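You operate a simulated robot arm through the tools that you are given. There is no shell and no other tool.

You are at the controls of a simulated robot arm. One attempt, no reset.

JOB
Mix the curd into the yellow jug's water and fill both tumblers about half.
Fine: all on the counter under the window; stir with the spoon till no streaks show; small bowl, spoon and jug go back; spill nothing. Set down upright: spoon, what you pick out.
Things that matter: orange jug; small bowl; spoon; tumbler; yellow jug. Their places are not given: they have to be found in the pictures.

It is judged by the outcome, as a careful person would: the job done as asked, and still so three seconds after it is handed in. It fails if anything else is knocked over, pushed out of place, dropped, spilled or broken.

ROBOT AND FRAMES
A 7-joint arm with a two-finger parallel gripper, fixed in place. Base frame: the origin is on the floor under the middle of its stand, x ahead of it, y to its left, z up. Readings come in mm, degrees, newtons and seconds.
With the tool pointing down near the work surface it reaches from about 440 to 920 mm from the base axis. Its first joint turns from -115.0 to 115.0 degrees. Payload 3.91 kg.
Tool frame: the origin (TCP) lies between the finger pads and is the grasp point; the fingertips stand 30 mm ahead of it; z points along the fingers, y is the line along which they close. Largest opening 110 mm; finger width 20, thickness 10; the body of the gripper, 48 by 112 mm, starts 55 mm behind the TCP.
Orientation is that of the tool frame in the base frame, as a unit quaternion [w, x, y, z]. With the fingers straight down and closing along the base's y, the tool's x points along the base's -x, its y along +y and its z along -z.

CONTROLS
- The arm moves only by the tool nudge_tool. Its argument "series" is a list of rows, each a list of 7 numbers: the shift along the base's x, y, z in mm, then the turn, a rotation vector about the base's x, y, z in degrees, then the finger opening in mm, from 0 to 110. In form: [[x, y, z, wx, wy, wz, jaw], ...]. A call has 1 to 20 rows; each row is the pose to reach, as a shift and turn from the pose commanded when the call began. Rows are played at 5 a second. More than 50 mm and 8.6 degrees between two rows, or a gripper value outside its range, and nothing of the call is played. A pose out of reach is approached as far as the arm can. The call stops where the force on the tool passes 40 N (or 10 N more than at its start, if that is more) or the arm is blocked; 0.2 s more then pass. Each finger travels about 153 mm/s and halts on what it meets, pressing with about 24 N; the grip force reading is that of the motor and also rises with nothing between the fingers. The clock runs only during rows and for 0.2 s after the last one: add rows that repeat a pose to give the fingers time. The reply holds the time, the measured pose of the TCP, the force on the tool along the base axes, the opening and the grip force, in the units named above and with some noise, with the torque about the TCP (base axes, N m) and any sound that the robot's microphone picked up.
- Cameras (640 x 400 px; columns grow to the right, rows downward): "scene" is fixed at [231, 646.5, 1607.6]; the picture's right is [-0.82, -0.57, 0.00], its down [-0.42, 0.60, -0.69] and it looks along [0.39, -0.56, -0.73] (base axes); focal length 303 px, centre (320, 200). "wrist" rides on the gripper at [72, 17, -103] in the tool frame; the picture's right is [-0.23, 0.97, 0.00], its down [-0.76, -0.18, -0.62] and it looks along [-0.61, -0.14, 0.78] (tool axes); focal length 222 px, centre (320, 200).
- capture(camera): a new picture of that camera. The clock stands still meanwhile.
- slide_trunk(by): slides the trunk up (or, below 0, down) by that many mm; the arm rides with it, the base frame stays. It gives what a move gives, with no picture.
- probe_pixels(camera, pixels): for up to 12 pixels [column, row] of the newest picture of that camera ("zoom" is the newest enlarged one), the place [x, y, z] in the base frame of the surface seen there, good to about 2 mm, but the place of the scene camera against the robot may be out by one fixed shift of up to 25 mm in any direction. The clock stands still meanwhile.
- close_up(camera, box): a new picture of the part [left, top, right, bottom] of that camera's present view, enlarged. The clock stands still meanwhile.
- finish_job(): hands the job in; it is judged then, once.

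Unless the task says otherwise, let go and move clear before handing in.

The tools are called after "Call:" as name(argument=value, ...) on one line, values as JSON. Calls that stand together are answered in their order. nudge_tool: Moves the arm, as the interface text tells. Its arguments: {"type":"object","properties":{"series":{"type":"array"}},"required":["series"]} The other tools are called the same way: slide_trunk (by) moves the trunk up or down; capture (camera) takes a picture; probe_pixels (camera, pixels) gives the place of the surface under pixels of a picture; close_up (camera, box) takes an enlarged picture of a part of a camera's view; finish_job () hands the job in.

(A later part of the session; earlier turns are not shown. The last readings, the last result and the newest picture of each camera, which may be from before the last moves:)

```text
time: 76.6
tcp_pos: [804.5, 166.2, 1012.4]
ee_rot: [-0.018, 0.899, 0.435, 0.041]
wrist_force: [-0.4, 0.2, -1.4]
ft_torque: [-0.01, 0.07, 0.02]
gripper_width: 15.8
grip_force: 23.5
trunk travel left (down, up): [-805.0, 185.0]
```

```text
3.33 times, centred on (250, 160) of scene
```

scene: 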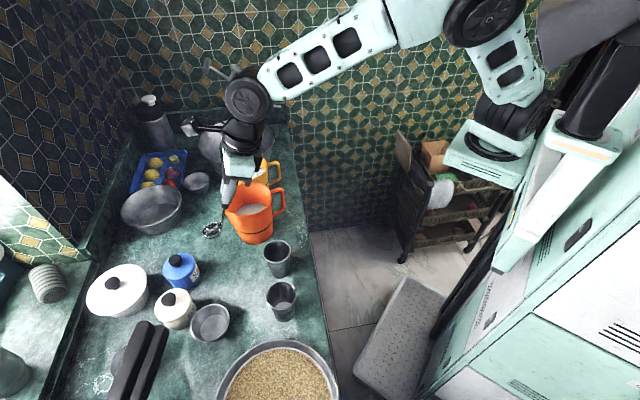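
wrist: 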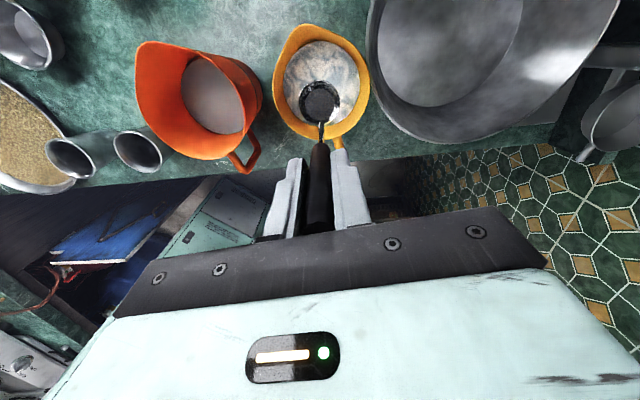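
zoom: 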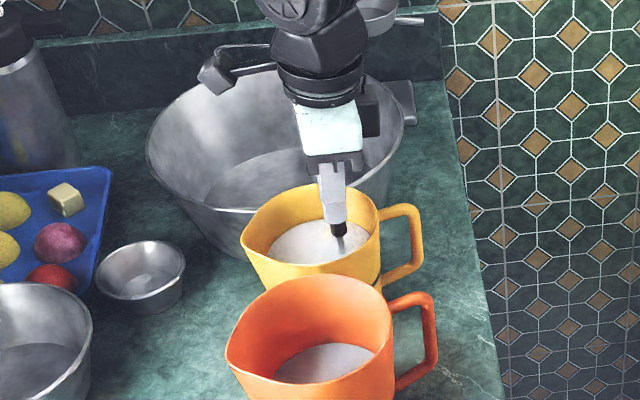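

The surface looks uniform with no streaks. One more round of stirring will make sure.

Call:
nudge_tool(series=[[9, 0, 0, 0, 0, 0, 5], [17, 0, 0, 0, 0, 0, 5], [12, 12, 0, 0, 0, 0, 5], [0, 17, 0, 0, 0, 0, 5], [-12, 12, 0, 0, 0, 0, 5], [-17, 0, 0, 0, 0, 0, 5], [-12, -12, 0, 0, 0, 0, 5], [0, -17, 0, 0, 0, 0, 5], [12, -12, 0, 0, 0, 0, 5], [17, 0, 0, 0, 0, 0, 5], [12, 12, 0, 0, 0, 0, 5], [0, 17, 0, 0, 0, 0, 5], [-12, 12, 0, 0, 0, 0, 5], [-17, 0, 0, 0, 0, 0, 5], [-12, -12, 0, 0, 0, 0, 5], [0, -17, 0, 0, 0, 0, 5], [12, -12, 0, 0, 0, 0, 5], [17, 0, 0, 0, 0, 0, 5], [9, 0, 0, 0, 0, 0, 5], [0, 0, 0, 0, 0, 0, 5]])

Call:
close_up(camera="wrist", box=[220, 40, 420, 200])

```text
time: 80.8
tcp_pos: [804.5, 164.2, 1010.8]
ee_rot: [-0.017, 0.899, 0.436, 0.04]
wrist_force: [0.3, 0.4, -0.9]
ft_torque: [-0.05, 0.02, 0.0]
gripper_width: 16.0
grip_force: 24.3
trunk travel left (down, up): [-805.0, 185.0]
```

```text
2.50 times, centred on (320, 120) of wrist
```

zoom: 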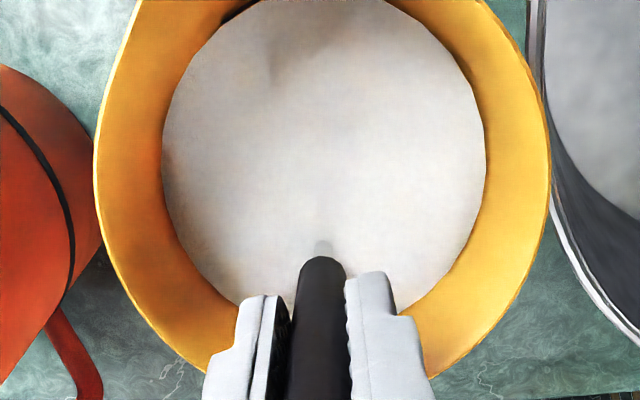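

It is uniformly mixed. I'll raise the spoon slowly until its cup is just above the liquid but still inside the jug, and look at whether it holds liquid.

Call:
nudge_tool(series=[[0, 0, 10, 0, 0, 0, 5], [0, 0, 25, 0, 0, 0, 5], [0, 0, 40, 0, 0, 0, 5], [0, 0, 55, 0, 0, 0, 5], [0, 0, 70, 0, 0, 0, 5], [0, 0, 85, 0, 0, 0, 5], [0, 0, 95, 0, 0, 0, 5], [0, 0, 95, 0, 0, 0, 5], [0, 0, 95, 0, 0, 0, 5], [0, 0, 95, 0, 0, 0, 5], [0, 0, 95, 0, 0, 0, 5]])

Call:
close_up(camera="wrist", box=[240, 40, 400, 180])

Call:
close_up(camera="scene", box=[190, 100, 310, 220])

```text
time: 83.2
tcp_pos: [802.4, 164.6, 1107.5]
ee_rot: [-0.017, 0.899, 0.435, 0.039]
wrist_force: [0.0, 0.6, -1.0]
ft_torque: [0.04, 0.01, 0.0]
gripper_width: 16.1
grip_force: 23.6
trunk travel left (down, up): [-805.0, 185.0]
```

```text
2.86 times, centred on (320, 110) of wrist
```

zoom: 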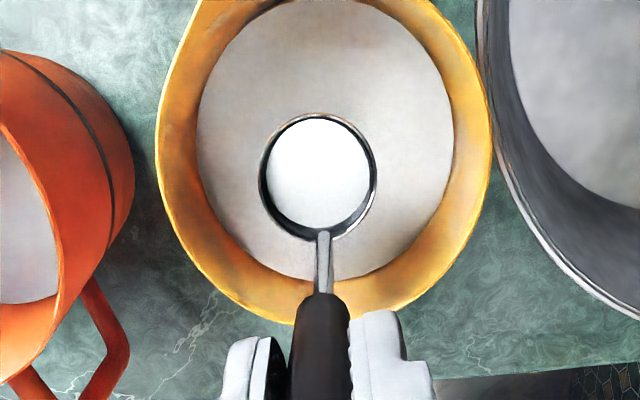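

```text
3.33 times, centred on (250, 160) of scene
```

zoom: 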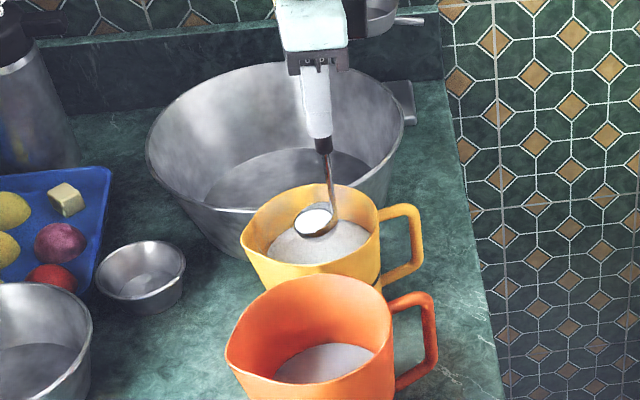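

The spoon's cup is full of liquid, so it must be emptied back into the jug before leaving. I'll raise it slightly and tip it gradually, keeping the cup over the jug's mouth.

Call:
nudge_tool(series=[[-8.2, -10.5, 9, 4.73, -3.7, 0, 5], [-16.1, -20.6, 16.4, 9.46, -7.39, 0, 5], [-23.8, -30.4, 22.4, 14.18, -11.09, 0, 5], [-31, -39.6, 25, 18.91, -14.78, 0, 5], [-38.6, -49.3, 16.2, 23.64, -18.48, 0, 5], [-45.6, -58.3, 6.2, 28.37, -22.18, 0, 5], [-51.9, -66.3, -5, 33.1, -25.87, 0, 5], [-51.9, -66.3, -5, 33.1, -25.87, 0, 5]])

Call:
close_up(camera="scene", box=[190, 80, 310, 220])

Call:
capture(camera="wrist")

```text
time: 85.0
tcp_pos: [758.3, 106.4, 1112.3]
ee_rot: [-0.153, 0.844, 0.407, 0.315]
wrist_force: [-0.4, 0.4, -0.2]
ft_torque: [-0.02, 0.06, -0.01]
gripper_width: 16.1
grip_force: 23.6
out of reach, approached as far as the arm can: row 7, 8
trunk travel left (down, up): [-805.0, 185.0]
```

```text
2.86 times, centred on (250, 150) of scene
```

zoom: 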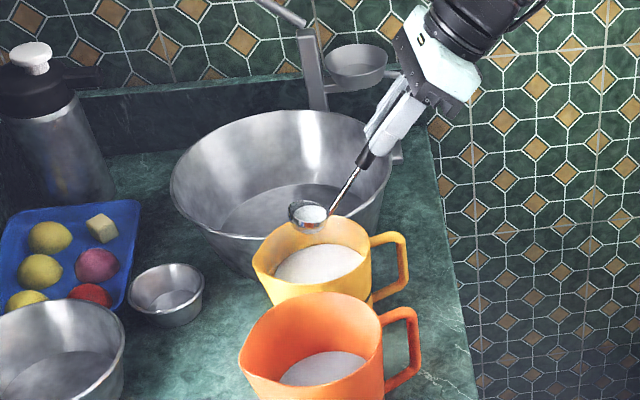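

```text
taken
```

wrist: 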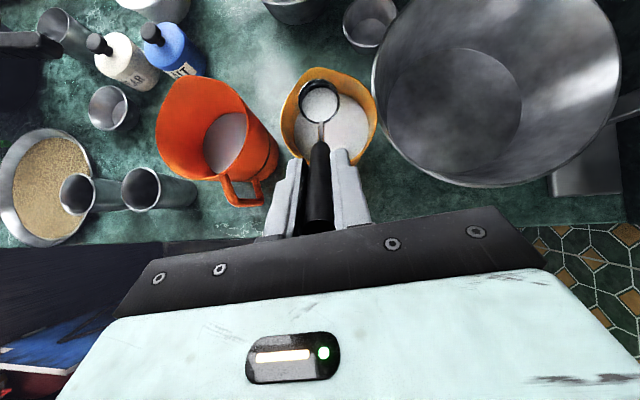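

The tilt stopped at 41° (a joint limit at this trunk height); the spoon cup is still over the jug. I'll raise the tool and lower the trunk by the same amount, as the tool could go horizontal there before.

Call:
nudge_tool(series=[[0, 0, 20, 0, 0, 0, 5], [0, 0, 45, 0, 0, 0, 5], [0, 0, 70, 0, 0, 0, 5], [0, 0, 95, 0, 0, 0, 5], [0, 0, 110, 0, 0, 0, 5]])

Call:
slide_trunk(by=-100)

Call:
close_up(camera="scene", box=[190, 80, 310, 220])

```text
time: 86.2
tcp_pos: [757.8, 106.8, 1222.5]
ee_rot: [-0.153, 0.843, 0.408, 0.314]
wrist_force: [0.1, 0.6, -1.1]
ft_torque: [-0.05, 0.05, 0.01]
gripper_width: 16.0
grip_force: 23.9
trunk travel left (down, up): [-805.0, 185.0]
```

```text
time: 87.5
tcp_pos: [759.2, 107.1, 1123.7]
ee_rot: [-0.154, 0.843, 0.408, 0.315]
wrist_force: [-0.3, 0.0, -0.9]
ft_torque: [-0.05, 0.07, 0.01]
gripper_width: 16.0
grip_force: 23.7
trunk travel left (down, up): [-705.0, 285.0]
```

```text
2.86 times, centred on (250, 150) of scene
```

zoom: 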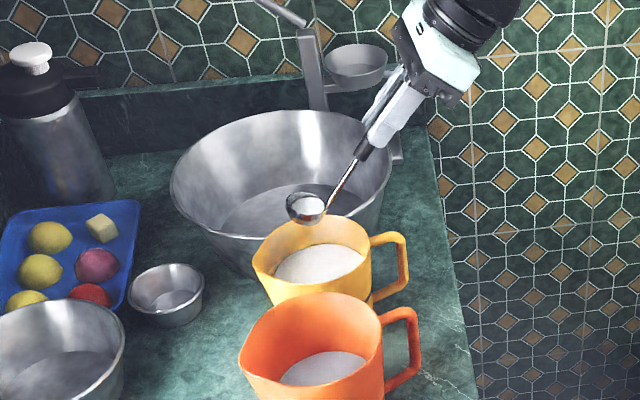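

The spoon cup is still over the jug at about (825,184,1020). I'll continue tipping from 41° towards 71° at this trunk height.

Call:
nudge_tool(series=[[-6.3, -8.0, -11.2, 4.73, -3.7, 0, 5], [-11.9, -15.2, -23.3, 9.46, -7.39, 0, 5], [-16.6, -21.3, -36.4, 14.18, -11.09, 0, 5], [-20.5, -26.2, -50.2, 18.91, -14.78, 0, 5], [-23.5, -30, -64.5, 23.64, -18.48, 0, 5], [-23.5, -30, -64.5, 23.64, -18.48, 0, 5]])

Call:
close_up(camera="scene", box=[190, 80, 310, 220])

Call:
close_up(camera="wrist", box=[240, 60, 400, 220])

```text
time: 88.9
tcp_pos: [735.8, 75.1, 1059.0]
ee_rot: [-0.254, 0.733, 0.354, 0.522]
wrist_force: [-0.1, -0.4, -0.1]
ft_torque: [-0.1, 0.08, -0.02]
gripper_width: 15.8
grip_force: 23.9
trunk travel left (down, up): [-705.0, 285.0]
```

```text
2.86 times, centred on (250, 150) of scene
```

zoom: 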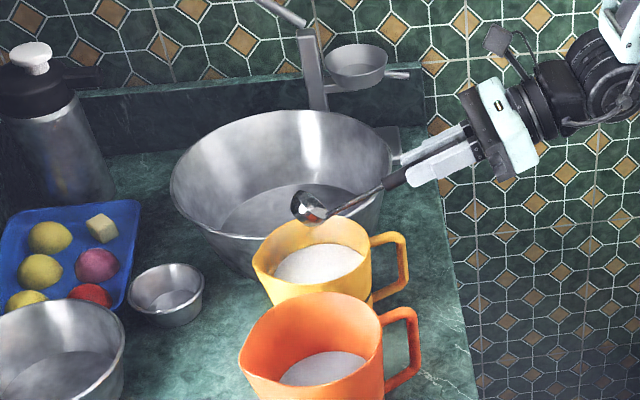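

```text
2.50 times, centred on (320, 140) of wrist
```

zoom: 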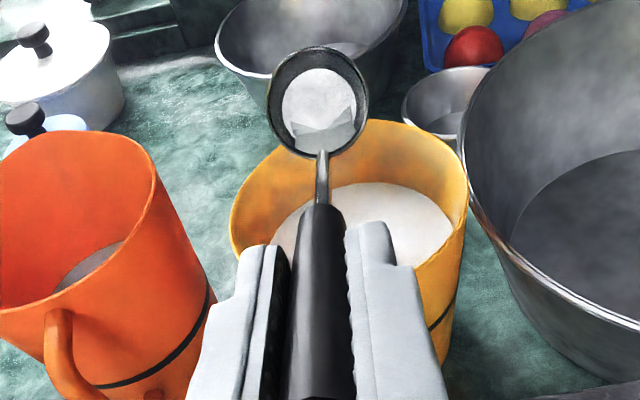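

Tipping works at this height; most of the scoop has drained (wrist zoom (320,115) still shows some). I'll tip further to 95° and hold.

Call:
nudge_tool(series=[[-1, -1.3, -7.4, 2.36, -1.85, 0, 5], [-2, -2.6, -14.8, 4.73, -3.7, 0, 5], [-2.6, -3.3, -22, 7.09, -5.54, 0, 5], [-3.1, -3.9, -29.8, 9.46, -7.39, 0, 5], [-3.1, -4, -37, 11.82, -9.24, 0, 5], [-3.1, -4, -45, 14.18, -11.09, 0, 5], [-2.6, -3.4, -52, 16.55, -12.94, 0, 5], [-2.2, -2.8, -58, 18.91, -14.78, 0, 5], [-2.2, -2.8, -58, 18.91, -14.78, 0, 5], [-2.2, -2.8, -58, 18.91, -14.78, 0, 5], [-2.2, -2.8, -58, 18.91, -14.78, 0, 5]])

Call:
close_up(camera="scene", box=[190, 80, 310, 220])

Call:
close_up(camera="wrist", box=[240, 60, 400, 220])

```text
time: 91.3
tcp_pos: [732.8, 73.7, 1000.6]
ee_rot: [-0.324, 0.609, 0.293, 0.662]
wrist_force: [0.6, -1.1, -1.0]
ft_torque: [-0.06, 0.06, 0.05]
gripper_width: 15.7
grip_force: 23.9
trunk travel left (down, up): [-705.0, 285.0]
```

```text
2.86 times, centred on (250, 150) of scene
```

zoom: 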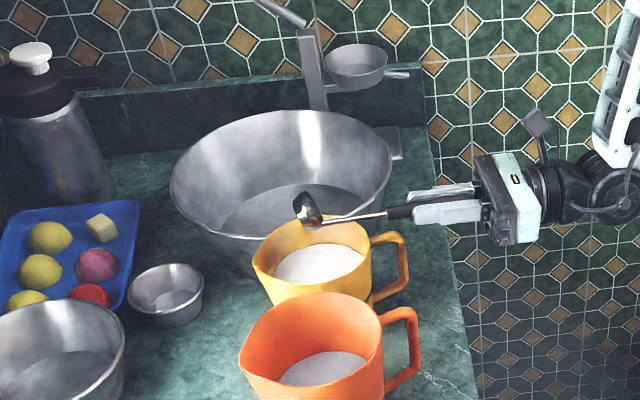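

```text
2.50 times, centred on (320, 140) of wrist
```

zoom: 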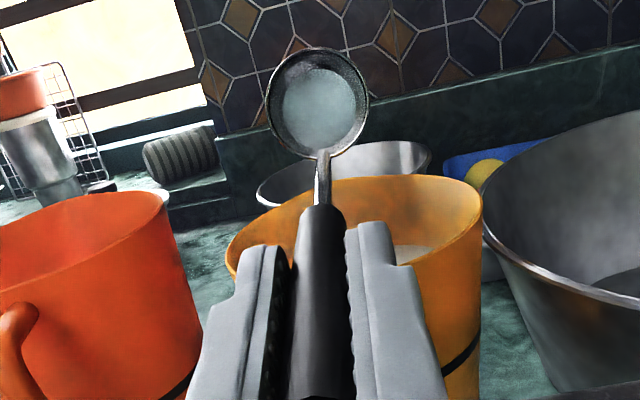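

The scoop looks drained apart from a film. I'll hold a moment and look closer.

Call:
nudge_tool(series=[[0, 0, 2, 1.58, -1.23, 0, 5], [0, 0, 4, 3.15, -2.46, 0, 5], [0, 0, 4, 3.15, -2.46, 0, 5], [0, 0, 4, 3.15, -2.46, 0, 5], [0, 0, 4, 3.15, -2.46, 0, 5], [0, 0, 4, 3.15, -2.46, 0, 5], [0, 0, 4, 3.15, -2.46, 0, 5]])

Call:
close_up(camera="wrist", box=[290, 60, 350, 120])

Call:
close_up(camera="scene", box=[220, 130, 280, 190])

```text
time: 92.9
tcp_pos: [731.8, 73.3, 1005.3]
ee_rot: [-0.334, 0.586, 0.282, 0.683]
wrist_force: [1.0, 0.0, -0.5]
ft_torque: [-0.09, 0.06, -0.03]
gripper_width: 15.7
grip_force: 23.9
trunk travel left (down, up): [-705.0, 285.0]
```

```text
6.67 times, centred on (320, 90) of wrist
```

zoom: 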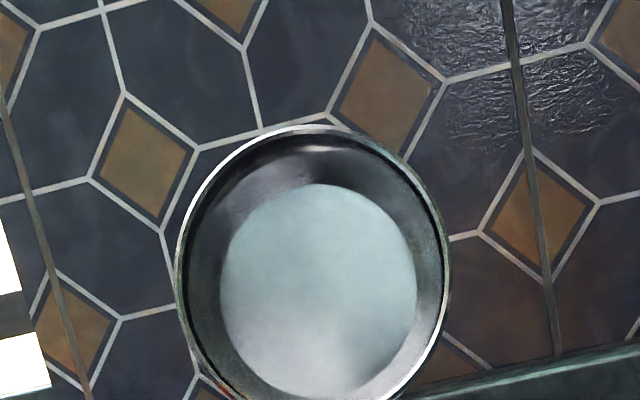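

```text
6.67 times, centred on (250, 160) of scene
```

zoom: 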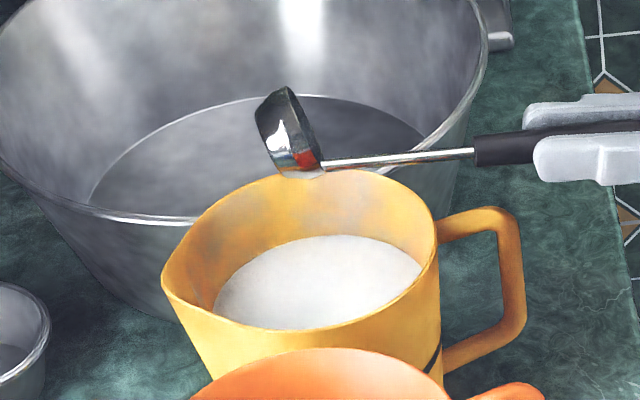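

The cup is empty. I'll turn the spoon back to its standing tilt over the jug, rising at the same time.

Call:
nudge_tool(series=[[-1.5, -1.9, 14.9, -4.73, 3.7, 0, 5], [-2.1, -2.7, 30.1, -9.46, 7.39, 0, 5], [-1.7, -2.1, 45.2, -14.18, 11.09, 0, 5], [-0.2, -0.3, 60.2, -18.91, 14.78, 0, 5], [2.1, 2.7, 74.8, -23.64, 18.48, 0, 5], [5.4, 6.9, 89, -28.37, 22.18, 0, 5], [9.5, 12.2, 102.5, -33.1, 25.87, 0, 5], [14.5, 18.6, 115.3, -37.82, 29.57, 0, 5], [20.3, 26, 127.1, -42.55, 33.26, 0, 5], [26.9, 34.4, 137.9, -47.28, 36.96, 0, 5], [34.1, 43.7, 147.6, -52, 40.66, 0, 5], [41.9, 53.6, 156, -56.74, 44.35, 0, 5], [47.4, 60.6, 160.7, -59.9, 46.8, 0, 5], [47.4, 60.6, 160.7, -59.9, 46.8, 0, 5]])

Call:
capture(camera="wrist")

Call:
close_up(camera="scene", box=[190, 60, 310, 220])

```text
time: 95.9
tcp_pos: [778.7, 134.4, 1164.6]
ee_rot: [-0.087, 0.882, 0.427, 0.179]
wrist_force: [0.2, -0.4, -0.7]
ft_torque: [-0.01, 0.04, 0.01]
gripper_width: 15.6
grip_force: 23.4
trunk travel left (down, up): [-705.0, 285.0]
```

```text
taken
```

wrist: 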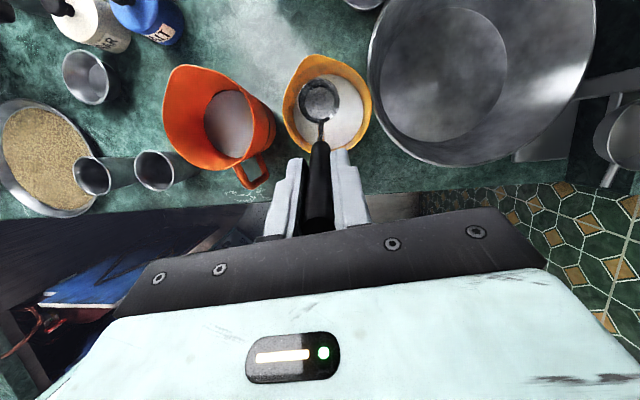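

```text
2.50 times, centred on (250, 140) of scene
```

zoom: 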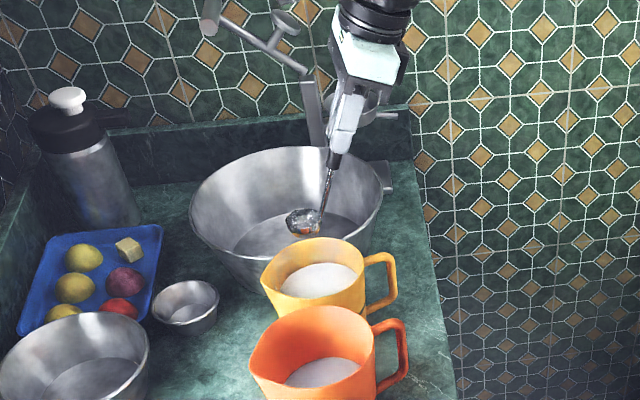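

The spoon is empty and back at its standing tilt. I'll carry it back to above its original spot.

Call:
nudge_tool(series=[[-19, 32, 0, 0, 0, 0, 5], [-39, 65, 0, 0, 0, 0, 5], [-59, 98, 0, 0, 0, 0, 5], [-79, 131, 0, 0, 0, 0, 5], [-99, 164, 0, 0, 0, 0, 5], [-119, 197, 0, 0, 0, 0, 5], [-138, 230, 0, 0, 0, 0, 5], [-150, 251, -5, 0, 0, 0, 5], [-156.5, 261.9, -25, 0, 0, 0, 5], [-156.5, 261.9, -60, 0, 0, 0, 5], [-156.5, 261.9, -100, 0, 0, 0, 5], [-156.5, 261.9, -135, 0, 0, 0, 5], [-156.5, 261.9, -155, 0, 0, 0, 5], [-156.5, 261.9, -155, 0, 0, 0, 5]])

Call:
capture(camera="wrist")

Call:
close_up(camera="scene", box=[170, 190, 310, 330])

```text
time: 98.9
tcp_pos: [624.6, 397.0, 1012.4]
ee_rot: [-0.085, 0.883, 0.426, 0.179]
wrist_force: [0.4, -0.4, -0.3]
ft_torque: [-0.01, 0.02, -0.02]
gripper_width: 15.8
grip_force: 23.8
trunk travel left (down, up): [-705.0, 285.0]
```

```text
taken
```

wrist: 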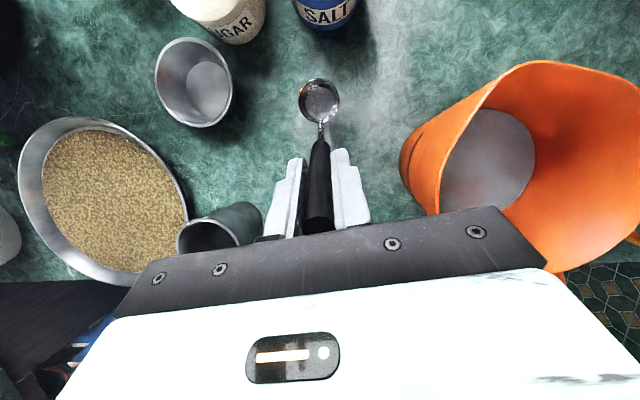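

```text
2.86 times, centred on (240, 260) of scene
```

zoom: 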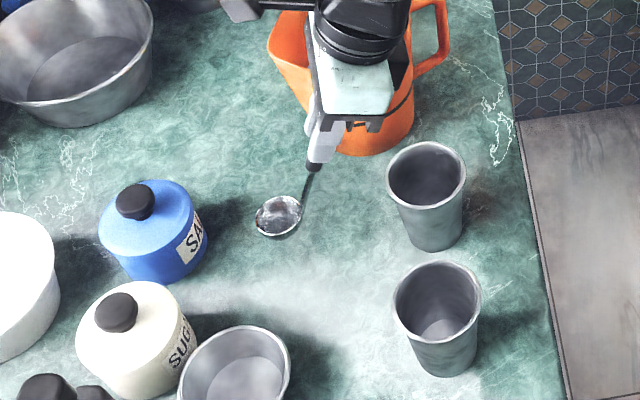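

I'm 40 mm above the standing place. I'll probe the spoon's cup rim to verify it is level and over its original spot (665,441).

Call:
close_up(camera="wrist", box=[280, 60, 360, 140])

Call:
probe_pixels(camera="zoom", pixels=[[160, 200], [320, 120], [470, 210], [320, 305], [320, 200], [220, 140], [420, 270], [230, 290]])

```text
5.00 times, centred on (320, 100) of wrist
```

zoom: 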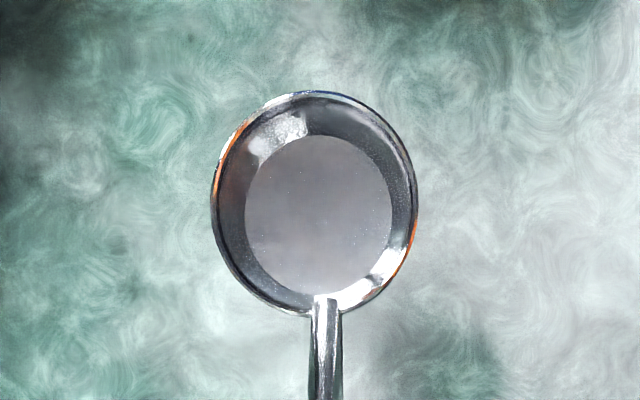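

```text
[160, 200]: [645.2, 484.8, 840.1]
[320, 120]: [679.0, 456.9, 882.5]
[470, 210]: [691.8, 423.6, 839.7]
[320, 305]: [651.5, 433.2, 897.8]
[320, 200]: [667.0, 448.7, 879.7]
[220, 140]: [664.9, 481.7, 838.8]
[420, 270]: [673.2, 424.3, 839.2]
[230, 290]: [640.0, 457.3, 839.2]
```

Call:
probe_pixels(camera="zoom", pixels=[[217, 200], [314, 95], [412, 205], [290, 308], [250, 122], [385, 290], [260, 210], [380, 210], [320, 145], [310, 285], [345, 303]])

```text
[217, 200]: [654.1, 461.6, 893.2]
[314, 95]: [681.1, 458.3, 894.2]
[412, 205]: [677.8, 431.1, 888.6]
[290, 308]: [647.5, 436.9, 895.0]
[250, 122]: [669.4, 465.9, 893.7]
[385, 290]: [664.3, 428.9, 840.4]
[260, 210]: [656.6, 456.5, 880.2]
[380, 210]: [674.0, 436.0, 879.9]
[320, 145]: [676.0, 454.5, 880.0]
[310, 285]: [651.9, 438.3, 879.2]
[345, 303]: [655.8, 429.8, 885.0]
```

The cup is level (its floor at 879–880 all round) and only about 5 mm off its original spot. I'll shift −3 mm in y and lower it about 37 mm to touch down.

Call:
nudge_tool(series=[[-0.5, -1.5, -12, 0, 0, 0, 5], [-0.5, -3, -24, 0, 0, 0, 5], [-0.5, -3, -31, 0, 0, 0, 5], [-0.5, -3, -34, 0, 0, 0, 5], [-0.5, -3, -35.5, 0, 0, 0, 5], [-0.5, -3, -36.5, 0, 0, 0, 5]])

```text
time: 100.3
tcp_pos: [623.6, 394.9, 975.3]
ee_rot: [-0.086, 0.882, 0.427, 0.18]
wrist_force: [-1.4, -2.5, 6.0]
ft_torque: [-0.01, -0.01, -0.01]
gripper_width: 15.5
grip_force: 24.0
trunk travel left (down, up): [-705.0, 285.0]
```

Contact at 6 N. I'll ease up slightly, then open the fingers slowly.

Call:
nudge_tool(series=[[0, 0, 0.6, 0, 0, 0, 5], [0, 0, 0.6, 0, 0, 0, 12], [0, 0, 0.6, 0, 0, 0, 15], [0, 0, 0.6, 0, 0, 0, 17], [0, 0, 0.6, 0, 0, 0, 19], [0, 0, 0.6, 0, 0, 0, 22], [0, 0, 0.6, 0, 0, 0, 28], [0, 0, 0.6, 0, 0, 0, 36], [0, 0, 0.6, 0, 0, 0, 46], [0, 0, 0.6, 0, 0, 0, 50], [0, 0, 0.6, 0, 0, 0, 50]])

Call:
capture(camera="wrist")

Call:
close_up(camera="scene", box=[170, 190, 310, 330])

```text
time: 102.7
tcp_pos: [623.3, 393.3, 975.1]
ee_rot: [-0.085, 0.882, 0.427, 0.179]
wrist_force: [-0.7, -0.2, 0.3]
ft_torque: [0.01, -0.05, -0.02]
gripper_width: 50.5
grip_force: 0.0
trunk travel left (down, up): [-705.0, 285.0]
```

```text
taken
```

wrist: 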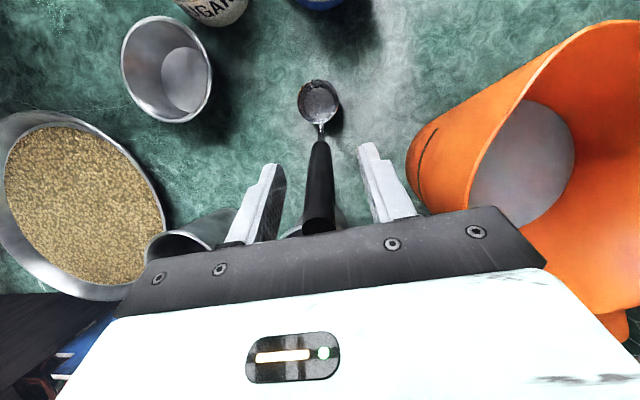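

```text
2.86 times, centred on (240, 260) of scene
```

zoom: 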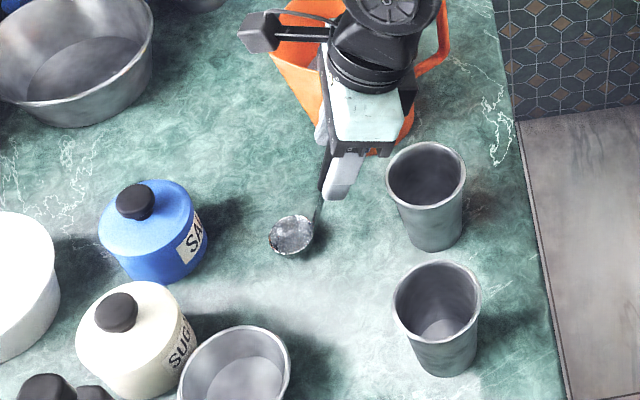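

The spoon stands by itself. I'll withdraw the fingers back along the handle axis.

Call:
nudge_tool(series=[[-3, -3.7, 11, 0, 0, 0, 50], [-8.5, -10.4, 32, 0, 0, 0, 50], [-15, -18, 56, 0, 0, 0, 50], [-21, -26, 80, 0, 0, 0, 50], [-27, -33, 102, 0, 0, 0, 50], [-27, -33, 130, 0, 0, 0, 80], [-27, -33, 130, 0, 0, 0, 80]])

Call:
capture(camera="wrist")

Call:
capture(camera="scene")

```text
time: 104.3
tcp_pos: [596.4, 358.6, 1104.4]
ee_rot: [-0.086, 0.882, 0.427, 0.178]
wrist_force: [-0.3, 0.4, -0.7]
ft_torque: [0.01, 0.01, 0.03]
gripper_width: 80.1
grip_force: 0.0
trunk travel left (down, up): [-705.0, 285.0]
```

```text
taken
```

wrist: 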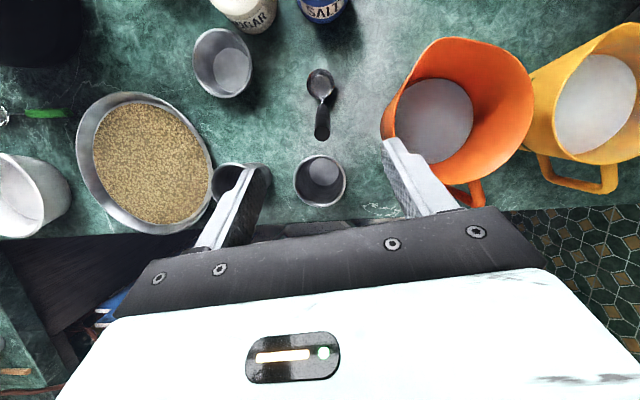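

```text
taken
```

scene: 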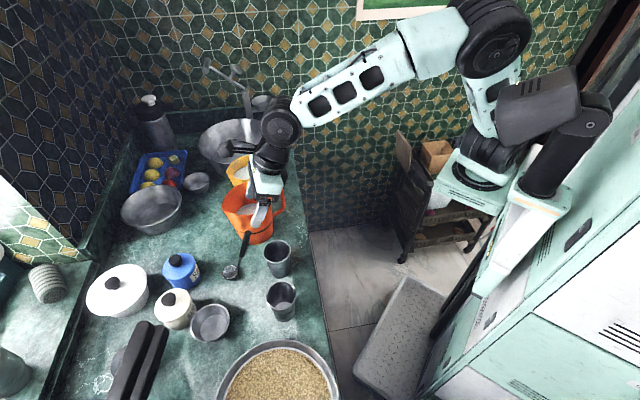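

The spoon stands back at its place and the bowl is in place. Now for the jug I need the handle's exact shape, so I'll enlarge the handle in the scene view.

Call:
nudge_tool(series=[[-20, -30, 20, 0, 0, 0, 80], [-40, -60, 40, 0, 0, 0, 80], [-60, -90, 50, 0, 0, 0, 80], [-60, -90, 50, 0, 0, 0, 80]])

Call:
close_up(camera="scene", box=[224, 140, 304, 200])

```text
time: 105.3
tcp_pos: [535.5, 270.0, 1155.3]
ee_rot: [-0.086, 0.882, 0.428, 0.179]
wrist_force: [-0.2, 0.1, -0.2]
ft_torque: [0.01, -0.01, 0.0]
gripper_width: 80.2
grip_force: 0.0
trunk travel left (down, up): [-705.0, 285.0]
```

```text
6.67 times, centred on (264, 170) of scene
```

zoom: 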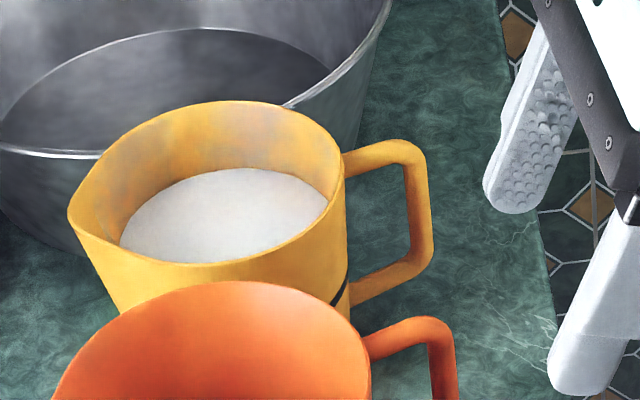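

Call:
probe_pixels(camera="zoom", pixels=[[345, 160], [370, 152], [395, 147], [415, 150], [424, 170], [428, 200], [431, 230], [425, 258], [410, 272], [380, 288], [355, 298], [412, 200]])

Call:
probe_pixels(camera="zoom", pixels=[[408, 185], [413, 235], [420, 215], [418, 170], [405, 160], [375, 165], [395, 270], [370, 280], [418, 250], [200, 210], [250, 210], [300, 200]])

```text
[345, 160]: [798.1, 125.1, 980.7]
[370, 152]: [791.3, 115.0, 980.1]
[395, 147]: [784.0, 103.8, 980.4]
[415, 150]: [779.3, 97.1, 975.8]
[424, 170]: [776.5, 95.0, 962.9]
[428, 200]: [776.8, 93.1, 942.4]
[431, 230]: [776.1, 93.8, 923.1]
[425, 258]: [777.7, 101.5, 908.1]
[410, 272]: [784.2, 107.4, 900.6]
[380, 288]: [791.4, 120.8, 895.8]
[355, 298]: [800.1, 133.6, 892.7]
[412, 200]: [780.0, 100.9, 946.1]
```

```text
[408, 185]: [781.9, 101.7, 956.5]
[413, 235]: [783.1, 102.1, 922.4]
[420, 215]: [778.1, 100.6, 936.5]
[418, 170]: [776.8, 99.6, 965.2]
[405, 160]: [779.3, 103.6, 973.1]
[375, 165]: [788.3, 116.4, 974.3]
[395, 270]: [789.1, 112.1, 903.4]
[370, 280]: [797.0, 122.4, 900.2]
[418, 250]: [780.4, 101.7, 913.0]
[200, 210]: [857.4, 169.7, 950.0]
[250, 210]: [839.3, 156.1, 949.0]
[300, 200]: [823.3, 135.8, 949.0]
```

The handle bar is about 12 mm thick at 87–99 mm from the jug's axis, from z≈880 up to 963, pointing along (−0.54,−0.84); the spout is opposite. For the pour I want the gripper un-flipped, so I'll turn it back 180° about its own axis in free air here.

Call:
nudge_tool(series=[[0, 0, 0, -2.0, -2.5, 7.7, 80], [0, 0, 0, -4.0, -5.0, 15.4, 80], [0, 0, 0, -6.0, -7.4, 23.1, 80], [0, 0, 0, -8.1, -9.9, 30.8, 80], [0, 0, 0, -10.1, -12.4, 38.5, 80], [0, 0, 0, -12.1, -14.8, 46.2, 80], [0, 0, 0, -14.1, -17.3, 53.9, 80], [0, 0, 0, -16.1, -19.8, 61.6, 80], [0, 0, 0, -18.2, -22.3, 69.3, 80], [0, 0, 0, -20.2, -24.8, 77.0, 80], [0, 0, 0, -21.8, -26.7, 83.2, 80]])

```text
time: 107.7
tcp_pos: [536.5, 269.1, 1155.5]
ee_rot: [0.063, 0.321, 0.927, 0.182]
wrist_force: [0.1, 0.0, -0.4]
ft_torque: [-0.01, -0.01, 0.0]
gripper_width: 80.2
grip_force: 0.1
trunk travel left (down, up): [-705.0, 285.0]
```

Call:
nudge_tool(series=[[0, 0, 0, -2.0, -2.5, 7.7, 80], [0, 0, 0, -4.0, -5.0, 15.4, 80], [0, 0, 0, -6.0, -7.4, 23.1, 80], [0, 0, 0, -8.1, -9.9, 30.8, 80], [0, 0, 0, -10.1, -12.4, 38.5, 80], [0, 0, 0, -12.1, -14.8, 46.2, 80], [0, 0, 0, -14.1, -17.3, 53.9, 80], [0, 0, 0, -16.1, -19.8, 61.6, 80], [0, 0, 0, -18.2, -22.3, 69.3, 80], [0, 0, 0, -20.2, -24.8, 77.0, 80], [0, 0, 0, -21.8, -26.7, 83.2, 80]])

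Call:
capture(camera="scene")

Call:
capture(camera="wrist")

```text
time: 110.1
tcp_pos: [535.4, 270.5, 1154.7]
ee_rot: [0.174, -0.429, 0.883, 0.079]
wrist_force: [-0.3, -0.3, -0.2]
ft_torque: [0.04, -0.02, -0.01]
gripper_width: 80.1
grip_force: 0.0
trunk travel left (down, up): [-705.0, 285.0]
```

```text
taken
```

scene: 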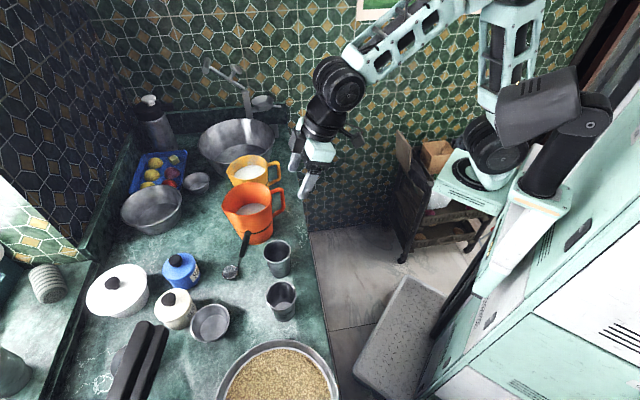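

```text
taken
```

wrist: 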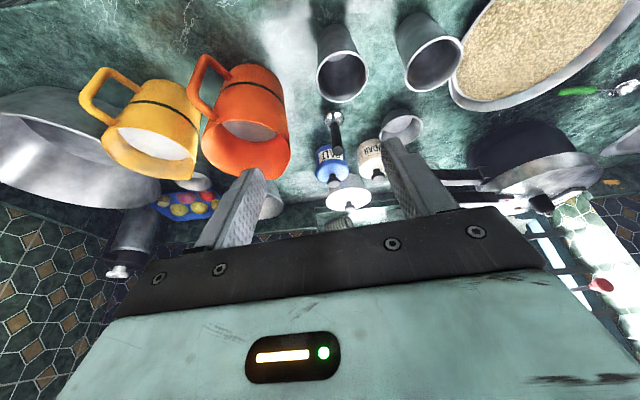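

The gripper is un-flipped. Before touching the jug, I'll test in free air whether the wrist can tilt back by the amount the pour will need (from +23° to about −22°).

Call:
nudge_tool(series=[[-10, -5, -10, -5.9, 4.6, 0, 80], [-20, -10, -20, -11.8, 9.2, 0, 80], [-30, -15, -30, -17.7, 13.9, 0, 80], [-40, -20, -40, -23.6, 18.5, 0, 80], [-50, -25, -50, -29.5, 23.1, 0, 80], [-60, -30, -60, -35.4, 27.7, 0, 80], [-60, -30, -60, -35.4, 27.7, 0, 80]])

Call:
capture(camera="scene")

```text
time: 111.7
tcp_pos: [475.7, 240.4, 1093.7]
ee_rot: [-0.176, -0.429, 0.881, -0.094]
wrist_force: [0.0, 0.5, 0.4]
ft_torque: [0.0, 0.03, -0.02]
gripper_width: 80.1
grip_force: 0.0
trunk travel left (down, up): [-705.0, 285.0]
```

```text
taken
```

scene: 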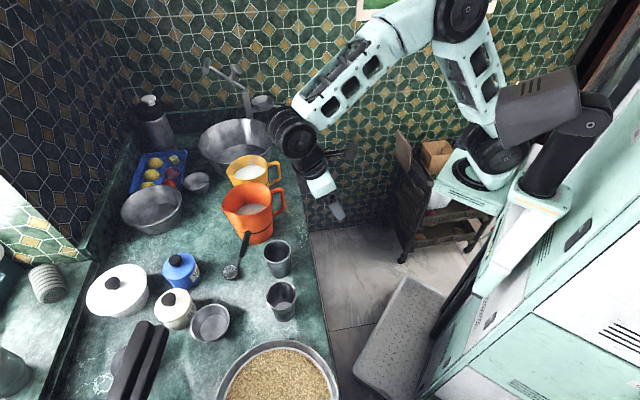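

The wrist can tilt back to −23° there, so the planned pour posture is feasible. Now I'll move to a pre-grasp pose behind the yellow jug's handle: heading along the spout direction, fingers pitched 33°.

Call:
nudge_tool(series=[[30.3, -19.3, -5, 5.13, -3.53, 0.58, 50], [60.6, -38.6, -10, 10.27, -7.06, 1.15, 50], [91, -57.9, -15, 15.4, -10.58, 1.73, 50], [121.3, -77.2, -20, 20.5, -14.1, 2.3, 50], [151.6, -96.6, -25, 25.7, -17.6, 2.88, 50], [182, -115.9, -35, 30.8, -21.2, 3.45, 50], [212.3, -135.2, -50, 35.9, -24.7, 4.03, 50], [242.6, -154.5, -70, 41.1, -28.2, 4.6, 50], [272.9, -173.8, -94, 46.2, -31.75, 5.18, 50], [272.9, -173.8, -94, 46.2, -31.75, 5.18, 50]])

Call:
capture(camera="wrist")

Call:
close_up(camera="scene", box=[200, 80, 340, 220])

```text
time: 113.9
tcp_pos: [748.6, 66.8, 1001.1]
ee_rot: [0.251, -0.459, 0.841, 0.137]
wrist_force: [-0.1, 0.6, -0.4]
ft_torque: [0.04, 0.0, -0.02]
gripper_width: 50.3
grip_force: 0.1
trunk travel left (down, up): [-705.0, 285.0]
```

```text
taken
```

wrist: 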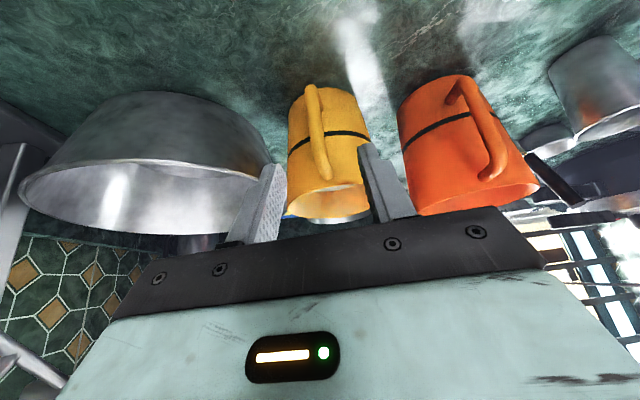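

```text
2.86 times, centred on (270, 150) of scene
```

zoom: 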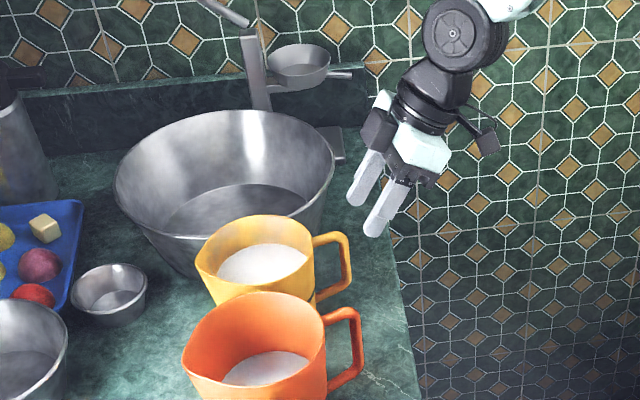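

This wrist view shows the handle face-on (column ≈315, rows 85–180). I'll enlarge it and probe the bar's position and the jug wall beside it.

Call:
close_up(camera="wrist", box=[270, 70, 390, 230])

Call:
probe_pixels(camera="wrist", pixels=[[308, 90], [313, 105], [315, 120], [317, 135], [319, 150], [322, 165], [326, 178], [306, 120], [324, 120], [300, 130], [335, 120], [345, 150]])

```text
2.50 times, centred on (330, 150) of wrist
```

zoom: 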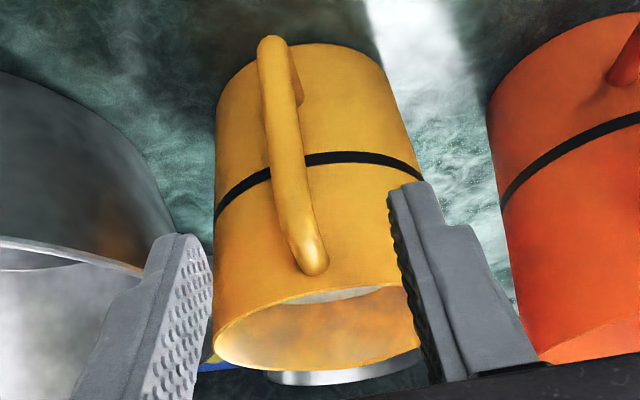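

```text
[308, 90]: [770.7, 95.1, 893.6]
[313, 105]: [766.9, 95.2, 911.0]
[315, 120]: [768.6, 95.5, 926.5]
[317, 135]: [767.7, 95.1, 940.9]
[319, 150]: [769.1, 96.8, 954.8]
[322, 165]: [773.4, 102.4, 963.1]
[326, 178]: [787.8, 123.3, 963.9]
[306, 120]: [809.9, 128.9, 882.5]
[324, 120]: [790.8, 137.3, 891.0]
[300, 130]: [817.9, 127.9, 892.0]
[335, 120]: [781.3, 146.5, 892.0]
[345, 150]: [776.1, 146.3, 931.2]
```

The bar's outer face is 99 mm from the axis and vertical, and the wall beside it is at 51–55 mm, matching the plan. I'll advance along the tool axis with fingers open 50 mm, most of the way.

Call:
nudge_tool(series=[[6, 9, -17, 0, 0, 0, 50], [12, 18, -34, 0, 0, 0, 50], [18, 27, -51, 0, 0, 0, 50], [24, 36.3, -68, 0, 0, 0, 50], [24, 36.3, -68, 0, 0, 0, 50]])

Call:
capture(camera="wrist")

Call:
close_up(camera="scene", box=[220, 110, 320, 210])

```text
time: 115.1
tcp_pos: [774.1, 103.5, 933.1]
ee_rot: [0.25, -0.46, 0.841, 0.138]
wrist_force: [0.1, -0.8, -0.2]
ft_torque: [-0.01, 0.0, 0.01]
gripper_width: 49.9
grip_force: 0.1
trunk travel left (down, up): [-705.0, 285.0]
```

```text
taken
```

wrist: 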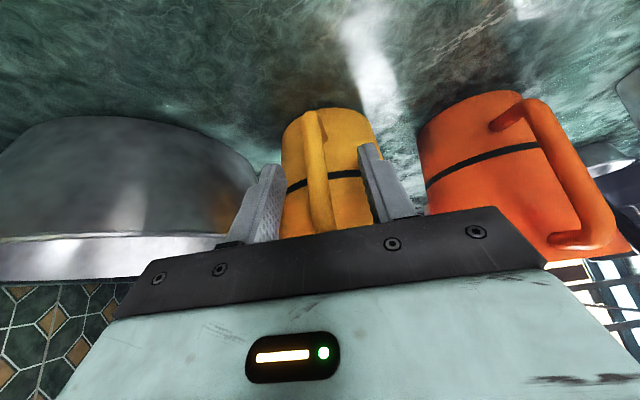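

```text
4.00 times, centred on (270, 160) of scene
```

zoom: 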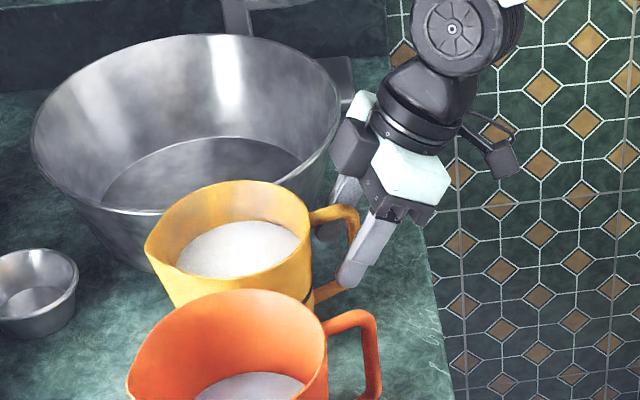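

The fingers straddle the handle cleanly. I'll make the last 20 mm advance and check the force.

Call:
nudge_tool(series=[[2, 3, -6, 0, 0, 0, 50], [4, 6, -12, 0, 0, 0, 50], [5.5, 8.8, -17, 0, 0, 0, 50], [5.5, 8.8, -17, 0, 0, 0, 50]])

Call:
close_up(camera="wrist", box=[200, 90, 440, 250])

Call:
close_up(camera="scene", box=[235, 130, 315, 200])

```text
time: 116.1
tcp_pos: [779.0, 112.2, 915.7]
ee_rot: [0.25, -0.46, 0.841, 0.139]
wrist_force: [-0.2, 0.7, 0.4]
ft_torque: [0.03, 0.0, 0.01]
gripper_width: 50.0
grip_force: 0.0
trunk travel left (down, up): [-705.0, 285.0]
```

```text
2.50 times, centred on (320, 170) of wrist
```

zoom: 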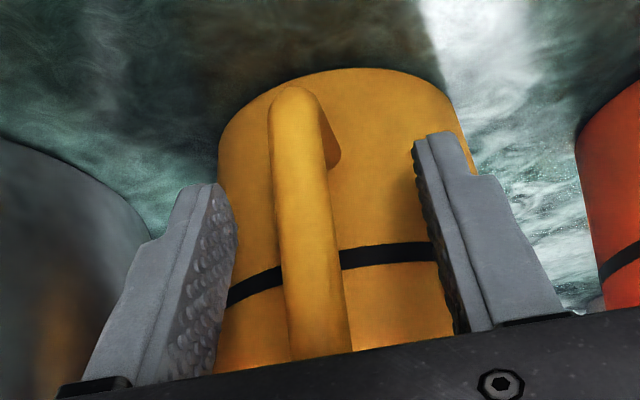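

```text
5.71 times, centred on (275, 165) of scene
```

zoom: 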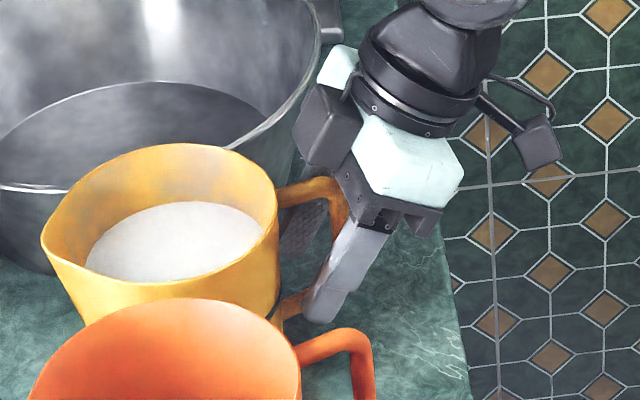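

The bar sits about 2–3 mm left of centre between the fingers and nothing is touching. I'll shift 2 mm and close slowly on the handle.

Call:
nudge_tool(series=[[1.7, -1.1, 0, 0, 0, 0, 44], [1.7, -1.1, 0, 0, 0, 0, 36], [1.7, -1.1, 0, 0, 0, 0, 28], [1.7, -1.1, 0, 0, 0, 0, 22], [1.7, -1.1, 0, 0, 0, 0, 18], [1.7, -1.1, 0, 0, 0, 0, 15], [1.7, -1.1, 0, 0, 0, 0, 13], [1.7, -1.1, 0, 0, 0, 0, 11], [1.7, -1.1, 0, 0, 0, 0, 8], [1.7, -1.1, 0, 0, 0, 0, 4], [1.7, -1.1, 0, 0, 0, 0, 2], [1.7, -1.1, 0, 0, 0, 0, 2]])

Call:
close_up(camera="wrist", box=[200, 90, 440, 250])

Call:
close_up(camera="scene", box=[235, 130, 315, 200])

```text
time: 118.7
tcp_pos: [781.5, 110.2, 914.8]
ee_rot: [0.249, -0.46, 0.841, 0.138]
wrist_force: [-1.4, 0.2, 0.7]
ft_torque: [-0.1, -0.13, -0.01]
gripper_width: 11.7
grip_force: 23.7
trunk travel left (down, up): [-705.0, 285.0]
```

```text
2.50 times, centred on (320, 170) of wrist
```

zoom: 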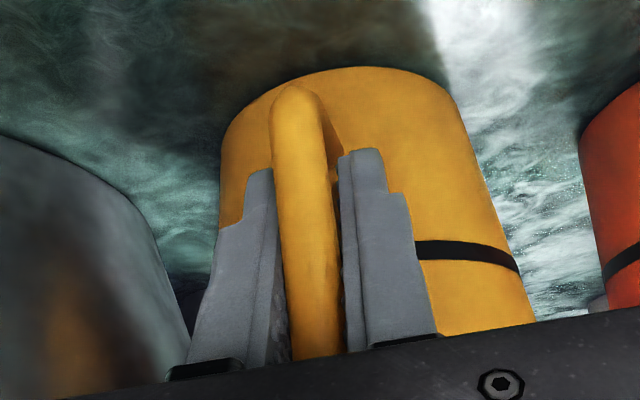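

```text
5.71 times, centred on (275, 165) of scene
```

zoom: 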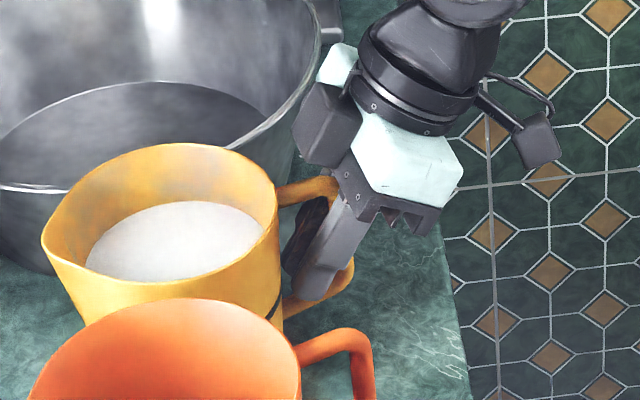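

Gripped on the bar (11.7 mm, 23.7 N). Now a cautious test lift of a few millimetres to see whether the jug stays level in the grip.

Call:
nudge_tool(series=[[0, 0, 1, 0, 0, 0, 2], [0, 0, 2, 0, 0, 0, 2], [0, 0, 3, 0, 0, 0, 2], [0, 0, 4, 0, 0, 0, 2], [0, 0, 5, 0, 0, 0, 2], [0, 0, 5, 0, 0, 0, 2]])

Call:
close_up(camera="scene", box=[235, 130, 315, 200])

Call:
close_up(camera="wrist", box=[200, 90, 440, 250])

```text
time: 120.1
tcp_pos: [781.7, 111.8, 920.2]
ee_rot: [0.249, -0.46, 0.841, 0.138]
wrist_force: [0.4, 0.0, -8.2]
ft_torque: [-0.49, 0.28, 0.03]
gripper_width: 12.0
grip_force: 24.1
trunk travel left (down, up): [-705.0, 285.0]
```

```text
5.71 times, centred on (275, 165) of scene
```

zoom: 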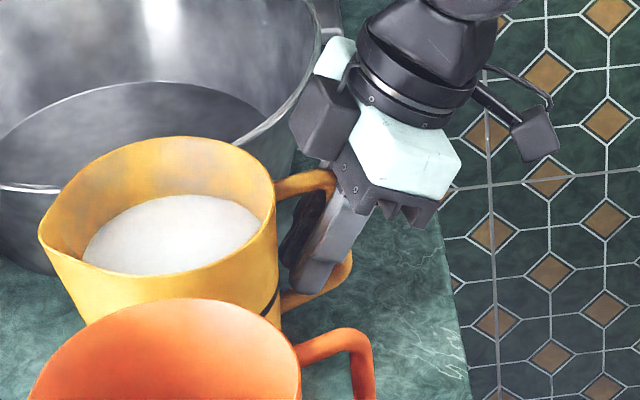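

```text
2.50 times, centred on (320, 170) of wrist
```

zoom: 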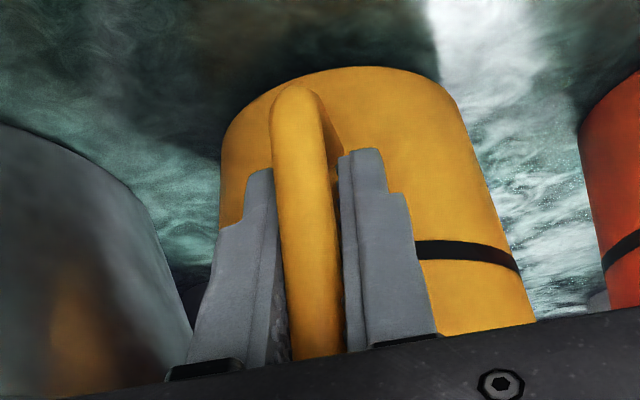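

The scale shows −8.2 N and 0.56 N·m carried with no visible rotation in the grip. I'll probe the rim heights to see whether it is fully off the counter and level.

Call:
close_up(camera="scene", box=[235, 130, 315, 200])

Call:
probe_pixels(camera="zoom", pixels=[[44, 243], [60, 200], [120, 148], [170, 139], [230, 150], [265, 180], [268, 215], [200, 278], [310, 175], [100, 240], [180, 230], [240, 225]])

```text
5.71 times, centred on (275, 165) of scene
```

zoom: 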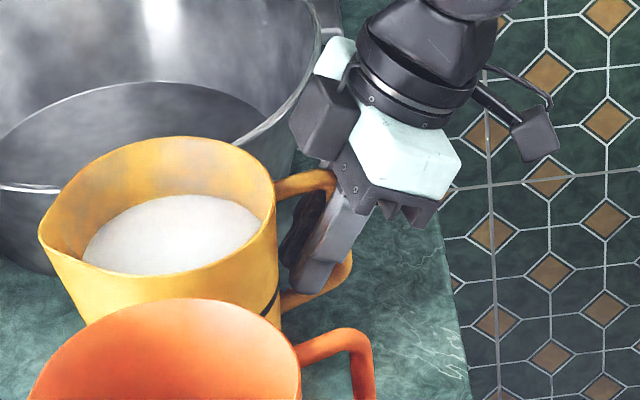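

```text
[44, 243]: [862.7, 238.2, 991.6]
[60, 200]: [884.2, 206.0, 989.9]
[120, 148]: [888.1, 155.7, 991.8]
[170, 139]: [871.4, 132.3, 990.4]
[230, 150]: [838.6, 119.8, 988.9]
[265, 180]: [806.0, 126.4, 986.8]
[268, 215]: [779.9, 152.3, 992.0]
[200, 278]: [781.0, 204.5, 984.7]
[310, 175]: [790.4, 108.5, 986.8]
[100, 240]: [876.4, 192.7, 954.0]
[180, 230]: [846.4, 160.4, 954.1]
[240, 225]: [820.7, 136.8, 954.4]
```

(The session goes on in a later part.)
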